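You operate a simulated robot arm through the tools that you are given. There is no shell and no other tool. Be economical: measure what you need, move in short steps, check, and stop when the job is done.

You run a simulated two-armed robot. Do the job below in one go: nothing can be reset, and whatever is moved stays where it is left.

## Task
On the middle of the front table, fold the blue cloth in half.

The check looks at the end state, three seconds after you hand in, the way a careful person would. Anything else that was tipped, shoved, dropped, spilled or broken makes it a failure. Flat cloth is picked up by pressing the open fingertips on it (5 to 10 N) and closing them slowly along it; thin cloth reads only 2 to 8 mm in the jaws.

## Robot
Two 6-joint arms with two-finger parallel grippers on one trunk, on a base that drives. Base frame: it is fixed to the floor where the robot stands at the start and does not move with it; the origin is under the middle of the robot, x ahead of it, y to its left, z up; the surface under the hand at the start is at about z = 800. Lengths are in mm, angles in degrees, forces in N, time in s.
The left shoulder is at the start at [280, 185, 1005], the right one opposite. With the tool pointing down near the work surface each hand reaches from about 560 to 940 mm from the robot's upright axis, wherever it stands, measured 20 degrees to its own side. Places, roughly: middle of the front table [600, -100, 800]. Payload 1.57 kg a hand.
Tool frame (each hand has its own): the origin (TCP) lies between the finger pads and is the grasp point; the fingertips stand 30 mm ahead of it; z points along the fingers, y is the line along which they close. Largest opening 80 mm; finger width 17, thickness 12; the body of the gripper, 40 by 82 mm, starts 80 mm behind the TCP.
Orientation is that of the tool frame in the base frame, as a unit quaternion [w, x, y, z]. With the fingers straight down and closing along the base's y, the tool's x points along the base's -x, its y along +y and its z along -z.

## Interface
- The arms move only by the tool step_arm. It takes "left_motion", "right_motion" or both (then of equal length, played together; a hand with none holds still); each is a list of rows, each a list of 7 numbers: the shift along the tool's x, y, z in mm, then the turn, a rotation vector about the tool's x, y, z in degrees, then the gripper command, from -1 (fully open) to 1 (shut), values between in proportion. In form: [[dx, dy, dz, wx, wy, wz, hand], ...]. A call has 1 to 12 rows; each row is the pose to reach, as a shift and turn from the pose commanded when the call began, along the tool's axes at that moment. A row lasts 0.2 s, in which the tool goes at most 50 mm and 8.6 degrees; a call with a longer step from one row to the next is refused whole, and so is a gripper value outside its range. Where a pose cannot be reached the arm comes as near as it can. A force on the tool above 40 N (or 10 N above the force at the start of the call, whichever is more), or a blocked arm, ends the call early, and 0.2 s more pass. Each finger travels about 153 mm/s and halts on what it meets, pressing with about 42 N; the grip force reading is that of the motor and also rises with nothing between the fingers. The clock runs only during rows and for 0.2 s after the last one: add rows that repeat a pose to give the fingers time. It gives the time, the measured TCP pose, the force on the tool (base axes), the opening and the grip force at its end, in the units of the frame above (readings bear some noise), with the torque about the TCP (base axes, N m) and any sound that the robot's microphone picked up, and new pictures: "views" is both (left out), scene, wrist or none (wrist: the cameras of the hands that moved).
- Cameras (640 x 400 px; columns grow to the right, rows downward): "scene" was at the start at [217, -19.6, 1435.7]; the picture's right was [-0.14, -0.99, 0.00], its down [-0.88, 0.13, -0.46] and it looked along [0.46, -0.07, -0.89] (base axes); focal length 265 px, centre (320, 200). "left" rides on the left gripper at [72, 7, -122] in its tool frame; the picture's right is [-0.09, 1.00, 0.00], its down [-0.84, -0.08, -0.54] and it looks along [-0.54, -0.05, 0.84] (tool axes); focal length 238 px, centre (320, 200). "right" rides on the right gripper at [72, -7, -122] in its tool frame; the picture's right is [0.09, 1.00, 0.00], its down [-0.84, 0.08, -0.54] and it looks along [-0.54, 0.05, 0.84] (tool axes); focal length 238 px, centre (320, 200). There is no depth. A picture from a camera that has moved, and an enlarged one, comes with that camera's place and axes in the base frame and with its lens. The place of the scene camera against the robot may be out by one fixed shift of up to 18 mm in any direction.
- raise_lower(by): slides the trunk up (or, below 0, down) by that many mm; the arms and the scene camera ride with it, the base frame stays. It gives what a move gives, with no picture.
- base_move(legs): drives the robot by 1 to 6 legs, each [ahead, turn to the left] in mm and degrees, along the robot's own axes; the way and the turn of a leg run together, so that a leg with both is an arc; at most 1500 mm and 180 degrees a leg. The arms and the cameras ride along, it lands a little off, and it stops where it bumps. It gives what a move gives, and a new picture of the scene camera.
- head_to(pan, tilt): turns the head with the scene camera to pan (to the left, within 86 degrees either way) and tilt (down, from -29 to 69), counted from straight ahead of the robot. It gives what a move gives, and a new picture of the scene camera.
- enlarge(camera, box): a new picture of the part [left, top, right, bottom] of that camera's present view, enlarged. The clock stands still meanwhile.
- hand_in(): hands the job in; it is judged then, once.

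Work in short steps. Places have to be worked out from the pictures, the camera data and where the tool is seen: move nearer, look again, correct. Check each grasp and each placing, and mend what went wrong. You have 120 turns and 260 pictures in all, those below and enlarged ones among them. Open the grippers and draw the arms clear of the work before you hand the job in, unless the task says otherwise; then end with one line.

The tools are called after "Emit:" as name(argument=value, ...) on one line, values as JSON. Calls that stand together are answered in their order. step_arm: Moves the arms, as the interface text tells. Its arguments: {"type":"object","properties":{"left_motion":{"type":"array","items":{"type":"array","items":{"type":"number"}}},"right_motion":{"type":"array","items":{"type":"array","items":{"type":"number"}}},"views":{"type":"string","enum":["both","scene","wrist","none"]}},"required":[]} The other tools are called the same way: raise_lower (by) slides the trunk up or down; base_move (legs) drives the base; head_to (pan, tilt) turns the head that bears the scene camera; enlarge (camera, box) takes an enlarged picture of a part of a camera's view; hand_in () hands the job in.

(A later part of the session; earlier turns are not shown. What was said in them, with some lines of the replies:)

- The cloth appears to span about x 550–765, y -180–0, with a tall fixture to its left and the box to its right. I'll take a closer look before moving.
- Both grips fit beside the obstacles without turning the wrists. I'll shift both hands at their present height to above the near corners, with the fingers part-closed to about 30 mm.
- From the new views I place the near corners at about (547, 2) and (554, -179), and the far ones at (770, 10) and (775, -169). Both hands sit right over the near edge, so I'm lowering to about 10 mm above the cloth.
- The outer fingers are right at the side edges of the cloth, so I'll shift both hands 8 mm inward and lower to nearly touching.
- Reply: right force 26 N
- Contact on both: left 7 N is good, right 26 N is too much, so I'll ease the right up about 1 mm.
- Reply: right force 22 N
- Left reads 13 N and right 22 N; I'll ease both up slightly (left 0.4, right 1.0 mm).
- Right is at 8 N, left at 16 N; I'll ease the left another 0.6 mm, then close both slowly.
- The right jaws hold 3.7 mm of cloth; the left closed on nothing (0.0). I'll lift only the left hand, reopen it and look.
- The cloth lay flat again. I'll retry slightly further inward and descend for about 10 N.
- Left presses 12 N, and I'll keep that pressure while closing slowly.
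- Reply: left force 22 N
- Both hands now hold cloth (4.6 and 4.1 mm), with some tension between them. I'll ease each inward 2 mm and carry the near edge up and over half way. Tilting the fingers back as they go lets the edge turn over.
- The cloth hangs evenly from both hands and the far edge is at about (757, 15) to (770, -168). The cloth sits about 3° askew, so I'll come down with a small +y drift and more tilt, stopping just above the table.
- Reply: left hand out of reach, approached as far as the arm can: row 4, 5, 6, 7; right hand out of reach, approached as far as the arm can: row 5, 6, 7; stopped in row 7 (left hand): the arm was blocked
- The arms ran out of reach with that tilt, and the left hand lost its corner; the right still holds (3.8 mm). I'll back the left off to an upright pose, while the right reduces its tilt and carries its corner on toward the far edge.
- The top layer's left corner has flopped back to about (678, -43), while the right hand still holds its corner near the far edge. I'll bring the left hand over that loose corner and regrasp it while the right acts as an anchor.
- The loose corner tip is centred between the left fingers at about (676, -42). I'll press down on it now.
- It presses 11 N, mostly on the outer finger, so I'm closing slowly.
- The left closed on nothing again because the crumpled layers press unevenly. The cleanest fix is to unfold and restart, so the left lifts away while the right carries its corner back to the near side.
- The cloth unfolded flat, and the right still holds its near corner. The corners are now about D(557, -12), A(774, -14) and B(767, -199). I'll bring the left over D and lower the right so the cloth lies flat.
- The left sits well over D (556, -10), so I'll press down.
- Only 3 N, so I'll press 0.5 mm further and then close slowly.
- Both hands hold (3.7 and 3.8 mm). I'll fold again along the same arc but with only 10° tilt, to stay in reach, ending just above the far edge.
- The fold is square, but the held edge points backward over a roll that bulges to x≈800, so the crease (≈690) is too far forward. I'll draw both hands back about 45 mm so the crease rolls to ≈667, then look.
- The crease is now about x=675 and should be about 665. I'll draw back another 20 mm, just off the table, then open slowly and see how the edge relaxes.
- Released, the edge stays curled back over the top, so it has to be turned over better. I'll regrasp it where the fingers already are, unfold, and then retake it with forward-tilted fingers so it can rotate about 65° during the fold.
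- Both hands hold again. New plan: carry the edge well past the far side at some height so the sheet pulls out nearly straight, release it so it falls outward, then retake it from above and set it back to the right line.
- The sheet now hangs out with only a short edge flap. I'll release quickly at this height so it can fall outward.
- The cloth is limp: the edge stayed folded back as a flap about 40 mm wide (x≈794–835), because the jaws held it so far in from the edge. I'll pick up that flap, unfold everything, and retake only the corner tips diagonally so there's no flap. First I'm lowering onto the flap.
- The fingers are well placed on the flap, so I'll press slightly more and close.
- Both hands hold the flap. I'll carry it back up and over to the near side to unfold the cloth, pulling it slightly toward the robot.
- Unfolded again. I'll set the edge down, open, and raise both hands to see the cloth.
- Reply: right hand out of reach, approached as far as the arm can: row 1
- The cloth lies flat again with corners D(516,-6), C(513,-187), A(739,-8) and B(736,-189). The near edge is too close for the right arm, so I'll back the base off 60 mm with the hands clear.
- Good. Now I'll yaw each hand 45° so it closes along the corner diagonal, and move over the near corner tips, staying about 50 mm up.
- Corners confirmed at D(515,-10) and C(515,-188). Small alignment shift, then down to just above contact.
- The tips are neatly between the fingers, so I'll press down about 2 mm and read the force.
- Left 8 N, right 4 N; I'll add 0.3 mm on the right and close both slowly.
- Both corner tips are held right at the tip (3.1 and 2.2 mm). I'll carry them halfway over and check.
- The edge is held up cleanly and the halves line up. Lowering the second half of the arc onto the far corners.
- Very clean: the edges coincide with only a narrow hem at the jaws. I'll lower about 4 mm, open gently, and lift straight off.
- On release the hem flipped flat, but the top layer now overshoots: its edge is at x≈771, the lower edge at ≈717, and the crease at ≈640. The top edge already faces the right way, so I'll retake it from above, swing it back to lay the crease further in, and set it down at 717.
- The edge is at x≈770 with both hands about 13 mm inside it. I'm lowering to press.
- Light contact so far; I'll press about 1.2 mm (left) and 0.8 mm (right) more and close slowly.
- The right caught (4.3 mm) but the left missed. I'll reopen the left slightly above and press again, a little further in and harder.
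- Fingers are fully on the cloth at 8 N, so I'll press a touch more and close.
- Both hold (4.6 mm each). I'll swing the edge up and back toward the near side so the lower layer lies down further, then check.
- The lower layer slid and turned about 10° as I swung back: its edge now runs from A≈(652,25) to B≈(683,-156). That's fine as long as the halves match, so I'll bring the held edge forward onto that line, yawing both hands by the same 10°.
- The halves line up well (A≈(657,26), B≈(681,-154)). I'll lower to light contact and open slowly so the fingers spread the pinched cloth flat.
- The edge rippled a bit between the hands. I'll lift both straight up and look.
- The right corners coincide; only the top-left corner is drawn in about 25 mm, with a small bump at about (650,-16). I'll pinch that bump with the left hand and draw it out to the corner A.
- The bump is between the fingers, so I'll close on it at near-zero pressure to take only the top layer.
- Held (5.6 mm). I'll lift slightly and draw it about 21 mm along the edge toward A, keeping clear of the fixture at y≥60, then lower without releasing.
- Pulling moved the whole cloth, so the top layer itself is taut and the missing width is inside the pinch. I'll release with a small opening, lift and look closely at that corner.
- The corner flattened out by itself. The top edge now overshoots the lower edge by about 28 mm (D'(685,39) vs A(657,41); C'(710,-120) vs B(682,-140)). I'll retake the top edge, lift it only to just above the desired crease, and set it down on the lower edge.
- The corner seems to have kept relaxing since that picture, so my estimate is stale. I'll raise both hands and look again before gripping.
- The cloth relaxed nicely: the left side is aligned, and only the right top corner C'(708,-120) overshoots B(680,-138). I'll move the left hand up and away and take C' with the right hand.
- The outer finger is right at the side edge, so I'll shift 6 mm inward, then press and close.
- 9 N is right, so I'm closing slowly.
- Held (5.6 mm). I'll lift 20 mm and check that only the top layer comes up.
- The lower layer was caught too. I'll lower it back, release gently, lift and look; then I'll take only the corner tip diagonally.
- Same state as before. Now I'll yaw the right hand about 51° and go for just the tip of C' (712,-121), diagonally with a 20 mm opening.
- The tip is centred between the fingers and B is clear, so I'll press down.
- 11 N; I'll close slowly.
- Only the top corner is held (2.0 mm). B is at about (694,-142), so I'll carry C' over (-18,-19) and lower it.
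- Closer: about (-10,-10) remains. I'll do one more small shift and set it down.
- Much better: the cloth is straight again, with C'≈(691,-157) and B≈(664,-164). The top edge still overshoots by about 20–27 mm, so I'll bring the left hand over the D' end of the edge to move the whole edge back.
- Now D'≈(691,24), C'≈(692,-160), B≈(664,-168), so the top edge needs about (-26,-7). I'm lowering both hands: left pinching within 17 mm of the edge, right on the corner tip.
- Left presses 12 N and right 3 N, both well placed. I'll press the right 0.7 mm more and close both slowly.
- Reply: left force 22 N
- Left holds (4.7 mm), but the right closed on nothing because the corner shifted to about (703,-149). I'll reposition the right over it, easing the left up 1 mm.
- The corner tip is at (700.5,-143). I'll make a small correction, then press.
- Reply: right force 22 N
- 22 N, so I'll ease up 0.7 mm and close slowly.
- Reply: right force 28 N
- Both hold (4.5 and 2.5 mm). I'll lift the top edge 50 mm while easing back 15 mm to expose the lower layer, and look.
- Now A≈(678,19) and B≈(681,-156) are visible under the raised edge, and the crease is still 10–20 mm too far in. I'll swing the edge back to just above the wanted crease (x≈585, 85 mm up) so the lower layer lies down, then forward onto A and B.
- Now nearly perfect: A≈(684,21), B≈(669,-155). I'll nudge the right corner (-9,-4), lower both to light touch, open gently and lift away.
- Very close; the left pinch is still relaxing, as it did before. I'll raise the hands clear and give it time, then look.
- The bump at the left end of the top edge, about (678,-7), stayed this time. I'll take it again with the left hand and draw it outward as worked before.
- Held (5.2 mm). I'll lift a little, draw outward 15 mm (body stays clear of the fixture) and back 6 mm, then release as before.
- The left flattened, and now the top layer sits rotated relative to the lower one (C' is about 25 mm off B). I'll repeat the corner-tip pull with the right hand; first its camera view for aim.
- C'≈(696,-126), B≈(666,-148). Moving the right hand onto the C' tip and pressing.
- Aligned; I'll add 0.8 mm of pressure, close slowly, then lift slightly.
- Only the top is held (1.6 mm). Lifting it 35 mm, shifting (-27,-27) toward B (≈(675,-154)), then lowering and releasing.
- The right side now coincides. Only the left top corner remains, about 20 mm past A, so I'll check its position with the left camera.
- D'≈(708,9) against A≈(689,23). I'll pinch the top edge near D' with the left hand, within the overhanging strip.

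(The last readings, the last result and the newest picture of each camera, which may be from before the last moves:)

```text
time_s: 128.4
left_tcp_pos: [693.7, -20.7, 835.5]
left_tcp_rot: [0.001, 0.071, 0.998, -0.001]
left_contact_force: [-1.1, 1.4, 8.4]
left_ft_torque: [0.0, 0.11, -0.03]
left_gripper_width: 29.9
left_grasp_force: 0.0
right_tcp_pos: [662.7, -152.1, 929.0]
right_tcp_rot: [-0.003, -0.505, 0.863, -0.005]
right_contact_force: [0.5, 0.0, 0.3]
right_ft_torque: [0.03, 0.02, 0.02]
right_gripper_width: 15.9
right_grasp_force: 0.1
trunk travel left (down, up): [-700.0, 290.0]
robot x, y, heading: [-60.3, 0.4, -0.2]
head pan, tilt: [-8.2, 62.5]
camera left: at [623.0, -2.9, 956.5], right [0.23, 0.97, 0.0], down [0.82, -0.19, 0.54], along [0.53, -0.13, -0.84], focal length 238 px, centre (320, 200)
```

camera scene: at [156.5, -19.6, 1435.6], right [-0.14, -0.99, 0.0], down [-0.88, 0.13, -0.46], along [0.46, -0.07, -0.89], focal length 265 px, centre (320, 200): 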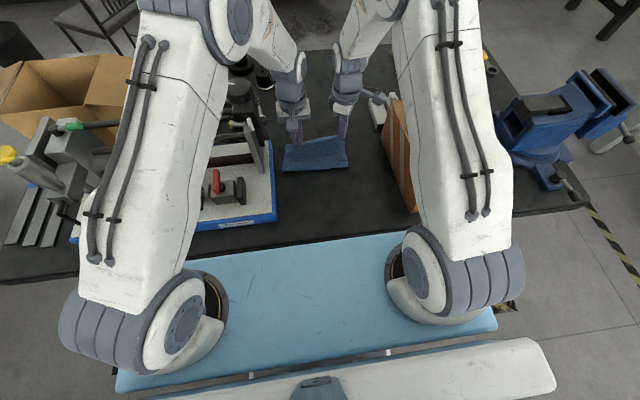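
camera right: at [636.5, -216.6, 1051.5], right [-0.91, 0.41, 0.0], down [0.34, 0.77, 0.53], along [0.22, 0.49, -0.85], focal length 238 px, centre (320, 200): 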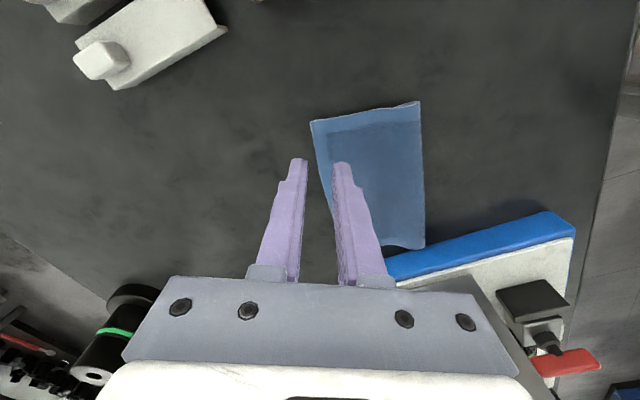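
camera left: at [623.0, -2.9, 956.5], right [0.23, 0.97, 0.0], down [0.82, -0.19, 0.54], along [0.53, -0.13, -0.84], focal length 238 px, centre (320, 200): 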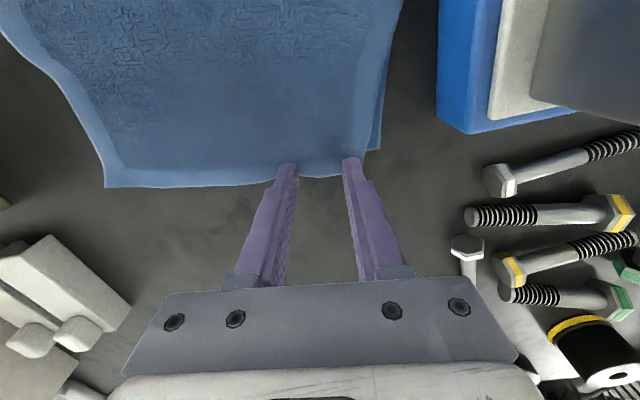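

8 N and well placed. I'll close slowly, then lift slightly.

Emit:
step_arm(left_motion=[[0, 0, 0.4, 0, 0, 0, 0.33], [0, 0, 0.4, 0, 0, 0, 0.41], [0, 0, 0.4, 0, 0, 0, 0.49], [0, 0, 0.4, 0, 0, 0, 0.57], [0, 0, 0.4, 0, 0, 0, 0.65], [0, 0, 0.4, 0, 0, 0, 0.73], [0, 0, 0.4, 0, 0, 0, 0.81], [0, 0, 0.4, 0, 0, 0, 0.88], [0, 0, 0.4, 0, 0, 0, 0.95], [0, 0, 0.4, 0, 0, 0, 1], [0, 0, 0.4, 0, 0, 0, 1], [0, 0, -12, 0, 0, 0, 1]], views="wrist")

```text
time_s: 131.0
left_tcp_pos: [691.8, -19.3, 845.0]
left_tcp_rot: [-0.001, 0.07, 0.998, 0.0]
left_contact_force: [-0.5, -0.4, -0.3]
left_ft_torque: [0.0, 0.01, -0.01]
left_gripper_width: 5.0
left_grasp_force: 25.1
right_tcp_pos: [662.9, -150.8, 929.2]
right_tcp_rot: [-0.004, -0.506, 0.863, -0.005]
right_contact_force: [0.7, 0.5, 0.0]
right_ft_torque: [0.01, 0.03, 0.0]
right_gripper_width: 16.3
right_grasp_force: 0.0
trunk travel left (down, up): [-700.0, 290.0]
robot x, y, heading: [-62.1, 1.4, -0.1]
head pan, tilt: [-8.2, 62.5]
camera left: at [622.9, -2.7, 966.8], right [0.23, 0.97, 0.0], down [0.82, -0.19, 0.54], along [0.52, -0.13, -0.84], focal length 238 px, centre (320, 200)
```

left: 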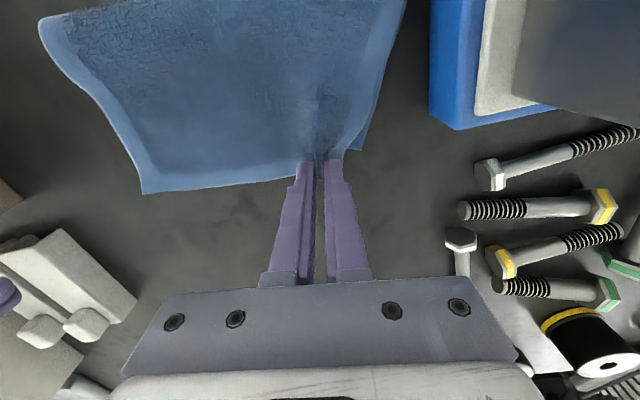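

A≈(691,12) now, so D' only needs about 15 mm back. Lifting a bit, shifting (-16,+4), lowering and releasing.

Emit:
step_arm(left_motion=[[0, 0, -12, 0, 0, 0, 1], [8, 1, -22, 0, 0, 0, 1], [16, 2, -20, 0, 0, 0, 1], [16.4, 2, -8, 0, 0, 0, 1], [16.4, 2, 5, 0, 0, 0, 1], [16.4, 2, 6, 0, 0, 0, 0.85], [16.4, 2, 6, 0, 0, 0, 0.7], [16.4, 2, 6, 0, 0, 0, 0.6], [16.4, 2, -10, 0, 0, 0, 0.6], [16.4, -3, -45, 0, 0, 0, 0.6], [16.4, -10, -85, 0, 0, 0, 0.6], [16.4, -10, -110, 0, 0, 0, 0.6]], views="wrist")

Emit:
enlarge(camera="scene", box=[265, 110, 365, 182])

```text
time_s: 133.6
left_tcp_pos: [675.6, -28.0, 955.9]
left_tcp_rot: [0.0, 0.07, 0.998, -0.001]
left_contact_force: [-0.2, 0.0, 0.0]
left_ft_torque: [-0.04, 0.02, 0.0]
left_gripper_width: 16.0
left_grasp_force: 0.0
right_tcp_pos: [662.8, -151.0, 928.6]
right_tcp_rot: [-0.003, -0.505, 0.863, -0.004]
right_contact_force: [0.2, -0.6, -0.3]
right_ft_torque: [-0.02, -0.03, -0.02]
right_gripper_width: 16.2
right_grasp_force: 0.1
trunk travel left (down, up): [-700.0, 290.0]
robot x, y, heading: [-61.2, -0.9, 0.0]
head pan, tilt: [-8.2, 62.5]
camera left: at [606.1, -10.6, 1078.4], right [0.23, 0.97, 0.0], down [0.82, -0.19, 0.54], along [0.53, -0.13, -0.84], focal length 238 px, centre (320, 200)
```

left: 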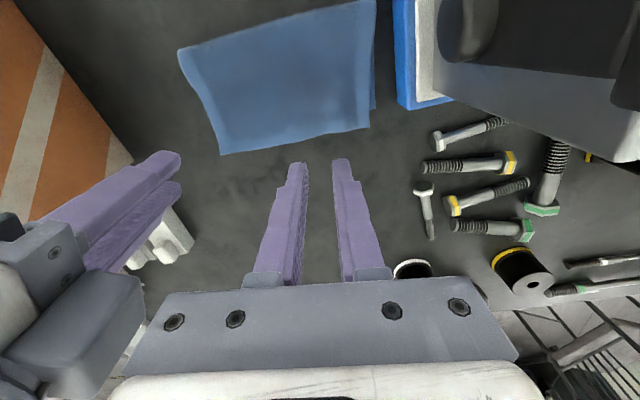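

```text
5.56 times, centred on (315, 146) of scene
camera zoom: at [156.3, -19.6, 1435.7], right [-0.14, -0.99, 0.0], down [-0.88, 0.13, -0.46], along [0.46, -0.07, -0.89], focal length 1472 px, centre (348, 500)
```

zoom: 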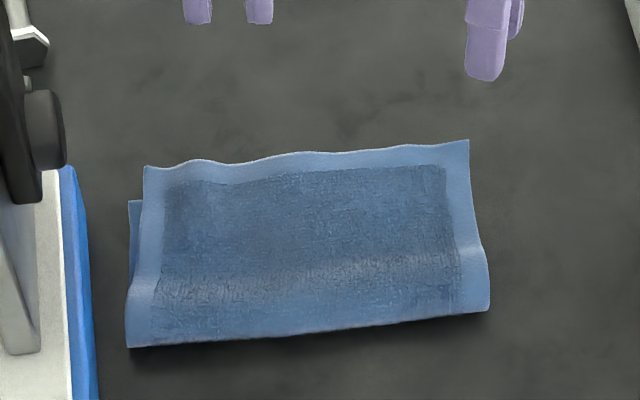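

The left corner is flat, but the top still overshoots by about 20 mm evenly, with the slack sitting in the puffed crease. I'll press closed fingertips lightly on the top layer near the crease and drag it 20 mm toward the robot to roll the crease out.

Emit:
step_arm(left_motion=[[23, 3, 20, 0, 0, 0, 1], [46, 5.5, 55, 0, 0, 0, 1], [46, 5.5, 95, 0, 0, 0, 1], [46, 5.5, 116, 0, 0, 0, 1], [46, 5.5, 121, 0, 0, 0, 1], [52, 5, 121, 0, 0, 0, 1], [58, 4.5, 121, 0, 0, 0, 1], [64, 4, 121, 0, 0, 0, 1], [68, 3.5, 121, 0, 0, 0, 1], [68, 3.5, 110, 0, 0, 0, 1], [68, 3.5, 70, 0, 0, 0, 1], [20, 3.5, 40, 0, 0, 0, 1]], right_motion=[[0, 16, 10, 0, 0, 0, 1], [0, 32, 35, 0, 0, 0, 1], [0, 32, 70, 0, 0, 0, 1], [0, 32, 89, 0, 0, 0, 1], [0, 32, 93.5, 0, 0, 0, 1], [3, 37, 93.5, 0, 0, 0, 1], [6, 42, 93.5, 0, 0, 0, 1], [9, 47, 93.5, 0, 0, 0, 1], [11, 51, 93.5, 0, 0, 0, 1], [11, 51, 80, 0, 0, 0, 1], [11, 51, 40, 0, 0, 0, 1], [0, 20, 10, 0, 0, 0, 1]], views="none")

Emit:
enlarge(camera="scene", box=[265, 110, 365, 182])

```text
refused: row 12 steps farther than a row can; nothing moved
```

```text
5.56 times, centred on (315, 146) of scene
camera zoom: at [156.3, -19.6, 1435.7], right [-0.14, -0.99, 0.0], down [-0.88, 0.13, -0.46], along [0.46, -0.07, -0.89], focal length 1472 px, centre (348, 500)
```

zoom: 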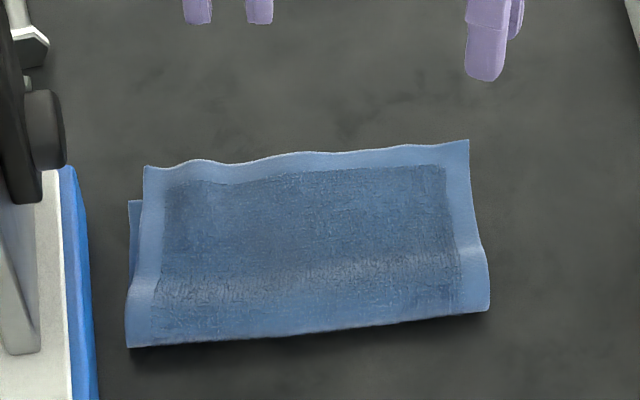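

The last row was too long; I'll resend with a shorter final step.

Emit:
step_arm(left_motion=[[23, 3, 20, 0, 0, 0, 1], [46, 5.5, 55, 0, 0, 0, 1], [46, 5.5, 95, 0, 0, 0, 1], [46, 5.5, 116, 0, 0, 0, 1], [46, 5.5, 121, 0, 0, 0, 1], [52, 5, 121, 0, 0, 0, 1], [58, 4.5, 121, 0, 0, 0, 1], [64, 4, 121, 0, 0, 0, 1], [68, 3.5, 121, 0, 0, 0, 1], [68, 3.5, 110, 0, 0, 0, 1], [68, 3.5, 70, 0, 0, 0, 1], [40, 3.5, 40, 0, 0, 0, 1]], right_motion=[[0, 16, 10, 0, 0, 0, 1], [0, 32, 35, 0, 0, 0, 1], [0, 32, 70, 0, 0, 0, 1], [0, 32, 89, 0, 0, 0, 1], [0, 32, 93.5, 0, 0, 0, 1], [3, 37, 93.5, 0, 0, 0, 1], [6, 42, 93.5, 0, 0, 0, 1], [9, 47, 93.5, 0, 0, 0, 1], [11, 51, 93.5, 0, 0, 0, 1], [11, 51, 80, 0, 0, 0, 1], [11, 51, 40, 0, 0, 0, 1], [5, 30, 10, 0, 0, 0, 1]], views="none")

Emit:
enlarge(camera="scene", box=[265, 110, 365, 182])

```text
time_s: 136.2
left_tcp_pos: [637.0, -18.4, 916.0]
left_tcp_rot: [0.0, 0.071, 0.997, -0.001]
left_contact_force: [0.0, -0.4, 0.1]
left_ft_torque: [0.01, -0.05, -0.02]
left_gripper_width: 0.0
left_grasp_force: 21.2
right_tcp_pos: [634.0, -139.7, 917.1]
right_tcp_rot: [-0.003, -0.505, 0.863, -0.004]
right_contact_force: [0.0, 0.5, 0.6]
right_ft_torque: [-0.01, 0.0, -0.02]
right_gripper_width: 0.2
right_grasp_force: 21.7
trunk travel left (down, up): [-700.0, 290.0]
robot x, y, heading: [-59.2, 0.3, -0.1]
head pan, tilt: [-8.2, 62.5]
```

```text
5.56 times, centred on (315, 146) of scene
camera zoom: at [156.0, -19.6, 1435.6], right [-0.14, -0.99, 0.0], down [-0.88, 0.13, -0.46], along [0.46, -0.07, -0.89], focal length 1472 px, centre (348, 500)
```

zoom: 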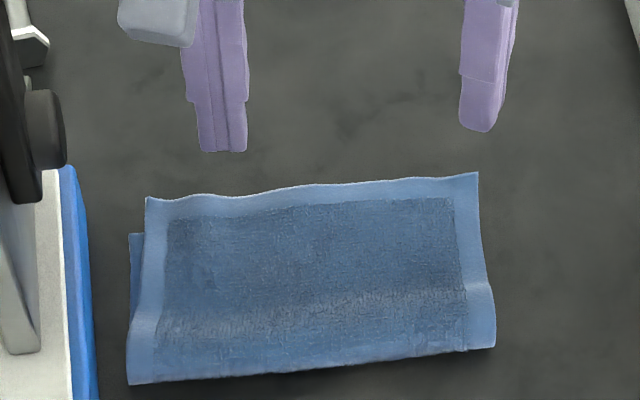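

That moved the cloth as a whole (harmless), so the 20 mm overshoot remains. I'll do one more two-handed lift-and-lay ending that much shorter. First, an accurate look with the left camera.

Emit:
enlarge(camera="left", box=[80, 0, 440, 225])

```text
1.78 times, centred on (260, 112) of left
camera zoom: at [566.8, -1.0, 1038.1], right [0.23, 0.97, 0.0], down [0.82, -0.19, 0.54], along [0.53, -0.13, -0.84], focal length 424 px, centre (427, 356)
```

zoom: 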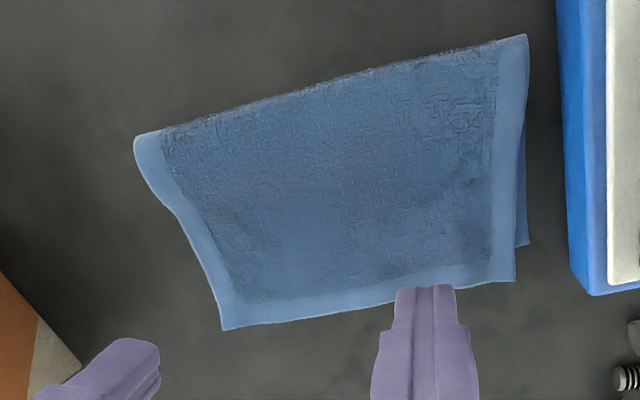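

By this view the right side matches within a few mm and only the left corner is off: D'(675,25) vs A(655,35). I'll pinch only the outermost strip there (clear of the lower layer) with the left hand.

Emit:
step_arm(left_motion=[[-15, 8, 5, 0, 0, -1, 0.6], [-30.4, 16.9, 25, 0, 0, -3, 0.25], [-30.4, 16.9, 55, 0, 0, -5, 0.25], [-30.4, 16.9, 76, 0, 0, -5, 0.25], [-30.4, 16.9, 82, 0, 0, -5, 0.25], [-30.4, 16.9, 82.5, 0, 0, -5, 0.25]], views="wrist")

```text
time_s: 137.6
left_tcp_pos: [668.9, -7.9, 835.5]
left_tcp_rot: [0.0, 0.027, 1.0, 0.0]
left_contact_force: [-1.0, 0.5, 5.0]
left_ft_torque: [-0.04, 0.09, -0.02]
left_gripper_width: 29.7
left_grasp_force: 0.1
right_tcp_pos: [634.6, -140.3, 918.0]
right_tcp_rot: [-0.003, -0.505, 0.863, -0.005]
right_contact_force: [-0.3, 0.4, 0.7]
right_ft_torque: [-0.02, 0.03, 0.02]
right_gripper_width: 0.0
right_grasp_force: 21.3
trunk travel left (down, up): [-700.0, 290.0]
robot x, y, heading: [-62.2, 0.7, -0.0]
head pan, tilt: [-8.2, 62.5]
camera left: at [597.7, 4.2, 956.1], right [0.15, 0.99, 0.0], down [0.83, -0.12, 0.54], along [0.54, -0.08, -0.84], focal length 238 px, centre (320, 200)
```

left: 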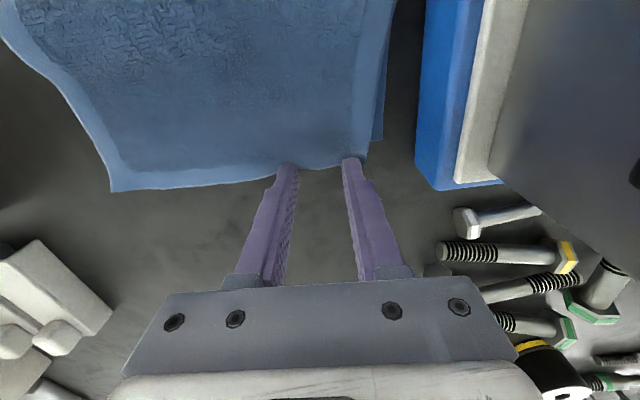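

Well placed at 5 N; I'll press slightly more, close slowly, lift a little and check.

Emit:
step_arm(left_motion=[[0, 0, 0.5, 0, 0, 0, 0.33], [0, 0, 0.5, 0, 0, 0, 0.41], [0, 0, 0.5, 0, 0, 0, 0.49], [0, 0, 0.5, 0, 0, 0, 0.57], [0, 0, 0.5, 0, 0, 0, 0.65], [0, 0, 0.5, 0, 0, 0, 0.73], [0, 0, 0.5, 0, 0, 0, 0.81], [0, 0, 0.5, 0, 0, 0, 0.88], [0, 0, 0.5, 0, 0, 0, 0.95], [0, 0, 0.5, 0, 0, 0, 1], [0, 0, -10, 0, 0, 0, 1], [0, 0, -22, 0, 0, 0, 1]], views="wrist")

```text
time_s: 140.2
left_tcp_pos: [668.8, -6.2, 856.0]
left_tcp_rot: [-0.001, 0.028, 1.0, -0.001]
left_contact_force: [-0.4, 0.6, 0.5]
left_ft_torque: [-0.01, -0.01, 0.03]
left_gripper_width: 3.3
left_grasp_force: 23.6
right_tcp_pos: [635.0, -141.3, 917.5]
right_tcp_rot: [-0.003, -0.505, 0.863, -0.005]
right_contact_force: [-0.7, -0.7, 0.2]
right_ft_torque: [0.0, -0.02, -0.05]
right_gripper_width: 0.2
right_grasp_force: 21.4
trunk travel left (down, up): [-700.0, 290.0]
robot x, y, heading: [-60.3, 2.2, 0.0]
head pan, tilt: [-8.2, 62.5]
camera left: at [597.8, 5.0, 977.4], right [0.15, 0.99, 0.0], down [0.83, -0.12, 0.54], along [0.54, -0.08, -0.84], focal length 238 px, centre (320, 200)
```

left: 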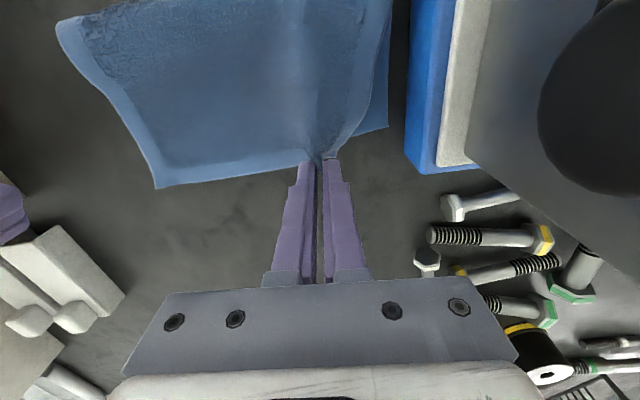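

Only the top is held, and A≈(656,47) is free. I'll press the right fingertips lightly on the right end as an anchor, then shift the left corner (-18,+10) and lower it.

Emit:
step_arm(left_motion=[[0, 0, 0, 0, 0, 0, 1], [0, 0, 0, 0, 0, 0, 1], [0, 0, -8, 0, 0, 0, 1], [0, 0, -15, 0, 0, 0, 1], [6, 3, -15, 0, 0, 0, 1], [13, 6, -13, 0, 0, 0, 1], [18.5, 9, -8, 0, 0, 0, 1], [18.5, 9, 5, 0, 0, 0, 1], [18.5, 9, 16, 0, 0, 0, 1], [18.5, 9, 18, 0, 0, 0, 1], [18.5, 9, 18, 0, 0, 0, 0.8], [18.5, 9, 18, 0, 0, 0, 0.6]], right_motion=[[0, 0, 40, 0, 0, 0, 1], [0, 0, 70, 0, 0, 0, 1], [0, 0, 80, 0, 0, 0, 1], [0, 0, 82, 0, 0, 0, 1], [0, 0, 82, 0, 0, 0, 1], [0, 0, 82, 0, 0, 0, 1], [0, 0, 82, 0, 0, 0, 1], [0, 0, 82, 0, 0, 0, 1], [0, 0, 82, 0, 0, 0, 1], [0, 0, 82, 0, 0, 0, 1], [0, 0, 82, 0, 0, 0, 1], [0, 0, 82, 0, 0, 0, 1]], views="none")

Emit:
enlarge(camera="scene", box=[265, 110, 365, 182])

```text
time_s: 142.8
left_tcp_pos: [652.2, 2.9, 837.8]
left_tcp_rot: [0.0, 0.026, 1.0, -0.001]
left_contact_force: [0.0, 0.6, 1.4]
left_ft_torque: [0.03, 0.02, -0.03]
left_gripper_width: 15.7
left_grasp_force: 0.0
right_tcp_pos: [635.6, -140.9, 836.1]
right_tcp_rot: [-0.003, -0.505, 0.863, -0.005]
right_contact_force: [0.2, 0.1, 0.2]
right_ft_torque: [0.02, 0.02, -0.02]
right_gripper_width: 0.1
right_grasp_force: 21.1
trunk travel left (down, up): [-700.0, 290.0]
robot x, y, heading: [-60.6, 3.5, 0.1]
head pan, tilt: [-8.2, 62.5]
```

```text
5.56 times, centred on (315, 146) of scene
camera zoom: at [156.3, -19.6, 1435.7], right [-0.14, -0.99, 0.0], down [-0.88, 0.13, -0.46], along [0.46, -0.07, -0.89], focal length 1472 px, centre (348, 500)
```

zoom: 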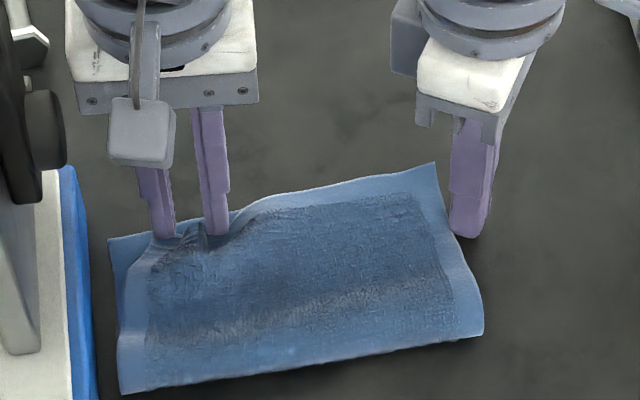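

The right finger landed just off the cloth, which is harmless. I'll lift both hands straight up and look.

Emit:
step_arm(left_motion=[[0, 0, -12, 0, 0, 0, 0.6], [0, -3, -45, 0, 0, 0, 0.6], [0, -10, -90, 0, 0, 0, 0.6], [0, -10, -120, 0, 0, 0, 0.6], [0, -10, -120, 0, 0, 0, 0.6], [0, -10, -120, 0, 0, 0, 0.6]], right_motion=[[0, 0, -12, 0, 0, 0, 1], [0, 0, -45, 0, 0, 0, 1], [0, 0, -90, 0, 0, 0, 1], [0, 0, -120, 0, 0, 0, 1], [0, 0, -120, 0, 0, 0, 1], [0, 0, -120, 0, 0, 0, 1]], views="none")

Emit:
enlarge(camera="scene", box=[265, 110, 365, 182])

Emit:
enlarge(camera="left", box=[80, 0, 440, 225])

```text
time_s: 144.2
left_tcp_pos: [650.4, -5.8, 957.5]
left_tcp_rot: [-0.001, 0.027, 1.0, -0.001]
left_contact_force: [-1.0, 0.1, 0.8]
left_ft_torque: [0.04, 0.02, -0.01]
left_gripper_width: 15.9
left_grasp_force: 0.0
right_tcp_pos: [635.6, -141.1, 956.0]
right_tcp_rot: [-0.004, -0.505, 0.863, -0.005]
right_contact_force: [-0.2, 0.5, 0.3]
right_ft_torque: [0.01, 0.0, -0.01]
right_gripper_width: 0.0
right_grasp_force: 21.7
trunk travel left (down, up): [-700.0, 290.0]
robot x, y, heading: [-63.4, 0.0, 0.0]
head pan, tilt: [-8.2, 62.5]
```

```text
5.56 times, centred on (315, 146) of scene
camera zoom: at [156.3, -19.6, 1435.7], right [-0.14, -0.99, 0.0], down [-0.88, 0.13, -0.46], along [0.46, -0.07, -0.89], focal length 1472 px, centre (348, 500)
```

zoom: 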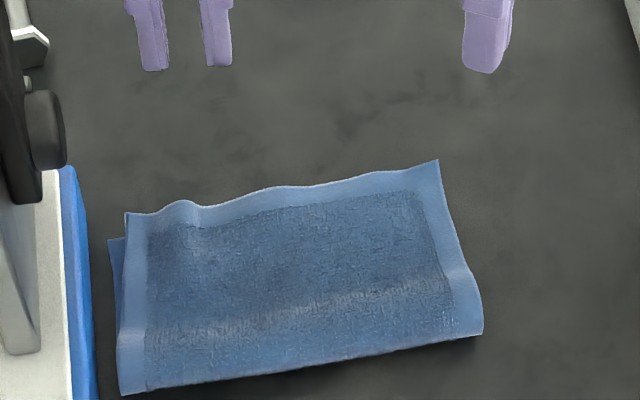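

```text
1.78 times, centred on (260, 112) of left
camera zoom: at [579.7, 4.9, 1079.8], right [0.15, 0.99, 0.0], down [0.83, -0.12, 0.54], along [0.54, -0.08, -0.84], focal length 424 px, centre (427, 356)
```

zoom: 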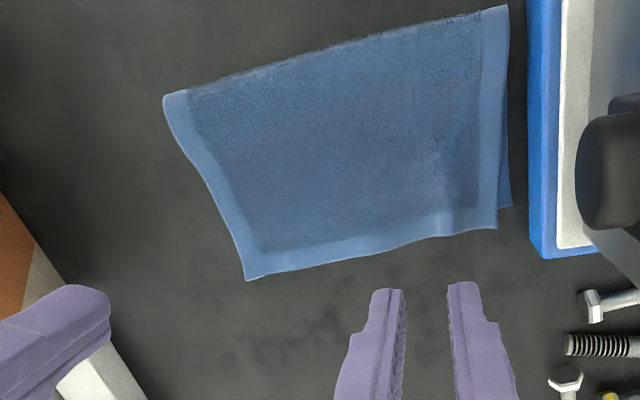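

The fold now matches: left corners within about 15 mm, right side hidden exactly underneath, crease at half (≈110 mm). I'll accept this, open both grippers and draw the arms up and clear, then do a final check.

Emit:
step_arm(left_motion=[[0, 0, -30, 0, 0, 0, 0], [0, 10, -70, 0, 0, 0, -0.6], [30, 40, -90, 0, 0, 0, -1], [60, 75, -100, 0, 0, 0, -1], [90, 110, -100, 0, 0, 0, -1], [120, 140, -100, 0, 0, 0, -1]], right_motion=[[0, 0, -30, 0, 0, 0, 0], [0, 0, -70, 0, 0, 0, -0.6], [25, 0, -95, 0, 0, 0, -1], [60, 0, -105, 0, 0, 0, -1], [95, 0, -105, 0, 0, 0, -1], [130, 0, -105, 0, 0, 0, -1]], views="scene")

Emit:
enlarge(camera="scene", box=[255, 105, 375, 192])

```text
time_s: 144.9
left_tcp_pos: [644.5, 17.6, 1037.4]
left_tcp_rot: [0.011, 0.032, 0.999, -0.005]
left_contact_force: [6.5, -2.2, -1.6]
left_ft_torque: [-0.15, -0.05, -0.23]
left_gripper_width: 78.9
left_grasp_force: 0.0
right_tcp_pos: [631.0, -149.5, 1039.7]
right_tcp_rot: [-0.003, -0.505, 0.863, -0.004]
right_contact_force: [0.0, -0.2, 0.5]
right_ft_torque: [0.0, 0.02, 0.02]
right_gripper_width: 80.1
right_grasp_force: 0.0
trunk travel left (down, up): [-700.0, 290.0]
robot x, y, heading: [-63.1, 2.7, 0.1]
head pan, tilt: [-8.2, 62.5]
stopped in row 3 (left hand): the force on the tool passed its limit at 75 N (the readings are from after the stop); the commanded pose is now the measured one
camera scene: at [157.2, -19.8, 1435.5], right [-0.14, -0.99, 0.0], down [-0.88, 0.13, -0.46], along [0.46, -0.07, -0.89], focal length 265 px, centre (320, 200)
```

scene: 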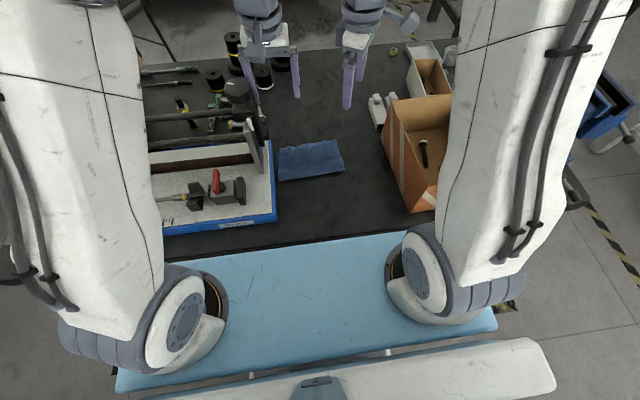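

```text
4.60 times, centred on (315, 148) of scene
camera zoom: at [157.2, -19.8, 1435.5], right [-0.14, -0.99, 0.0], down [-0.88, 0.13, -0.46], along [0.46, -0.07, -0.89], focal length 1218 px, centre (343, 437)
```

zoom: 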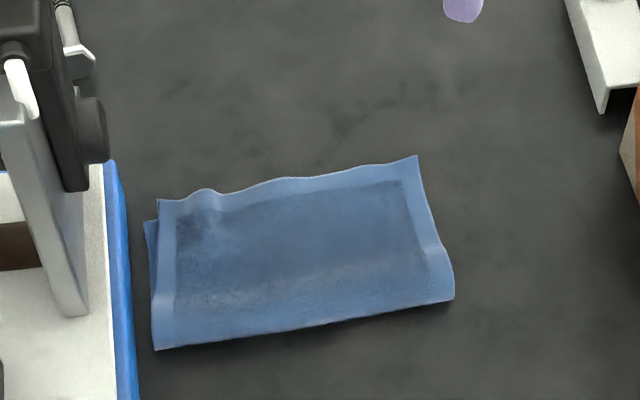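

The left hand bumped something (75 N, likely the fixture's tall knob) while moving sideways. I'll raise it straight up, away from it, and check the fixture.

Emit:
step_arm(left_motion=[[-4, -4, -10, 0, 0, 0, -1], [-4, -10, -40, 0, 0, 0, -1], [-4, -10, -80, 0, 0, 0, -1], [-4, -10, -115, 0, 0, 0, -1]], views="wrist")

Emit:
enlarge(camera="scene", box=[130, 60, 300, 240])

```text
time_s: 145.9
left_tcp_pos: [642.3, 9.5, 1154.7]
left_tcp_rot: [0.01, 0.032, 0.999, -0.005]
left_contact_force: [-0.4, 0.1, -0.4]
left_ft_torque: [0.03, 0.01, 0.02]
left_gripper_width: 80.1
left_grasp_force: 0.1
right_tcp_pos: [629.9, -149.7, 1041.3]
right_tcp_rot: [-0.003, -0.505, 0.863, -0.004]
right_contact_force: [-0.5, 0.4, -0.9]
right_ft_torque: [0.0, 0.01, -0.02]
right_gripper_width: 80.2
right_grasp_force: 0.0
trunk travel left (down, up): [-700.0, 290.0]
robot x, y, heading: [-61.8, 1.7, 0.0]
head pan, tilt: [-8.2, 62.5]
camera left: at [568.6, 21.9, 1275.1], right [0.15, 0.99, -0.01], down [0.82, -0.12, 0.56], along [0.55, -0.09, -0.83], focal length 238 px, centre (320, 200)
```

left: 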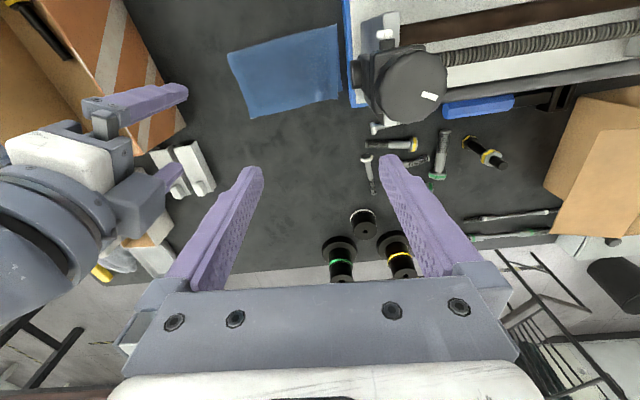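

```text
2.22 times, centred on (215, 150) of scene
camera zoom: at [156.3, -19.7, 1435.7], right [-0.14, -0.99, 0.0], down [-0.88, 0.13, -0.46], along [0.46, -0.07, -0.89], focal length 589 px, centre (553, 311)
```

zoom: 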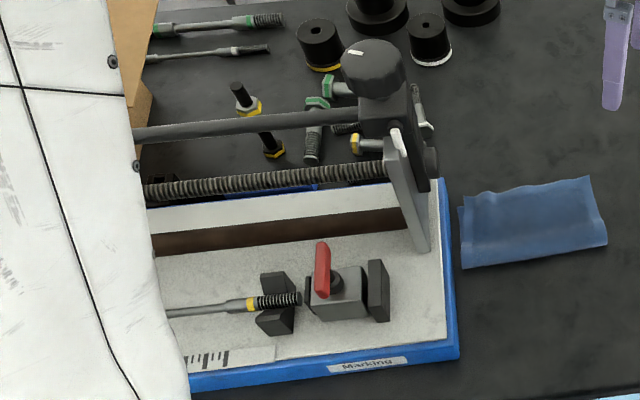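

The fixture and everything around it look unmoved, and the cloth is neatly folded. With ample height now, I'll draw both hands back from the work.

Emit:
step_arm(left_motion=[[35, 0, 0, 0, 0, 0, -1], [70, 0, 0, 0, 0, 0, -1], [105, 0, 0, 0, 0, 0, -1], [135, 0, 0, 0, 0, 0, -1]], right_motion=[[0, 0, -35, 0, 0, 0, -1], [10, 15, -60, 0, 0, 0, -1], [25, 45, -70, 0, 0, 0, -1], [40, 75, -75, 0, 0, 0, -1]], views="scene")

Emit:
enlarge(camera="scene", box=[255, 105, 375, 192])

```text
time_s: 146.9
left_tcp_pos: [509.2, 18.6, 1151.8]
left_tcp_rot: [0.011, 0.031, 0.999, -0.004]
left_contact_force: [-0.1, -0.1, 0.1]
left_ft_torque: [0.01, 0.04, 0.01]
left_gripper_width: 80.3
left_grasp_force: 0.0
right_tcp_pos: [543.2, -146.0, 1115.8]
right_tcp_rot: [-0.003, -0.506, 0.863, -0.004]
right_contact_force: [-0.9, -0.6, -0.2]
right_ft_torque: [0.0, 0.02, 0.02]
right_gripper_width: 80.0
right_grasp_force: 0.0
trunk travel left (down, up): [-700.0, 290.0]
robot x, y, heading: [-61.6, 1.9, -0.2]
head pan, tilt: [-8.2, 62.5]
camera scene: at [156.8, -19.7, 1435.6], right [-0.14, -0.99, 0.0], down [-0.88, 0.13, -0.46], along [0.46, -0.07, -0.89], focal length 265 px, centre (320, 200)
```

scene: 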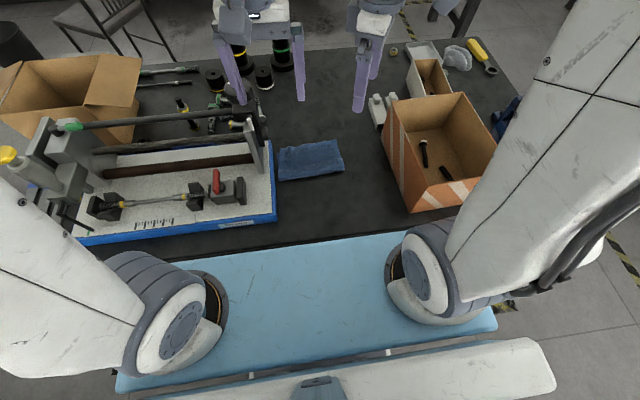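

```text
4.60 times, centred on (315, 148) of scene
camera zoom: at [156.8, -19.7, 1435.6], right [-0.14, -0.99, 0.0], down [-0.88, 0.13, -0.46], along [0.46, -0.07, -0.89], focal length 1218 px, centre (343, 437)
```

zoom: 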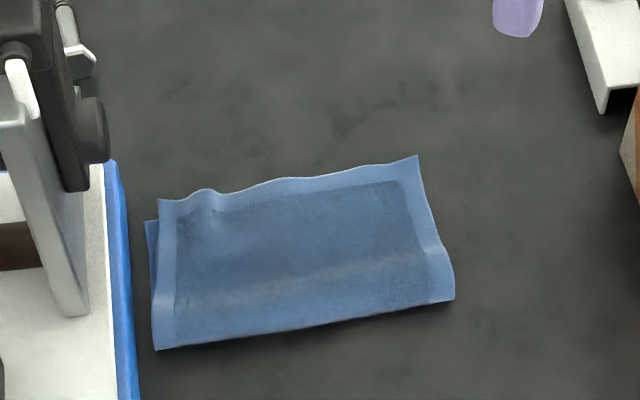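

The cloth lies folded in half with the edges matching closely, both grippers are open and clear, and nothing else shows any change. Handing in.

Emit:
hand_in()

```text
The job is handed in.
```

The blue cloth is folded in half on the front table and the job is handed in. The left corners are about 15 mm apart and the right corner is hidden under the top layer. The left hand bumped something by the fixture (75 N) while clearing, but nothing looks moved in the pictures.
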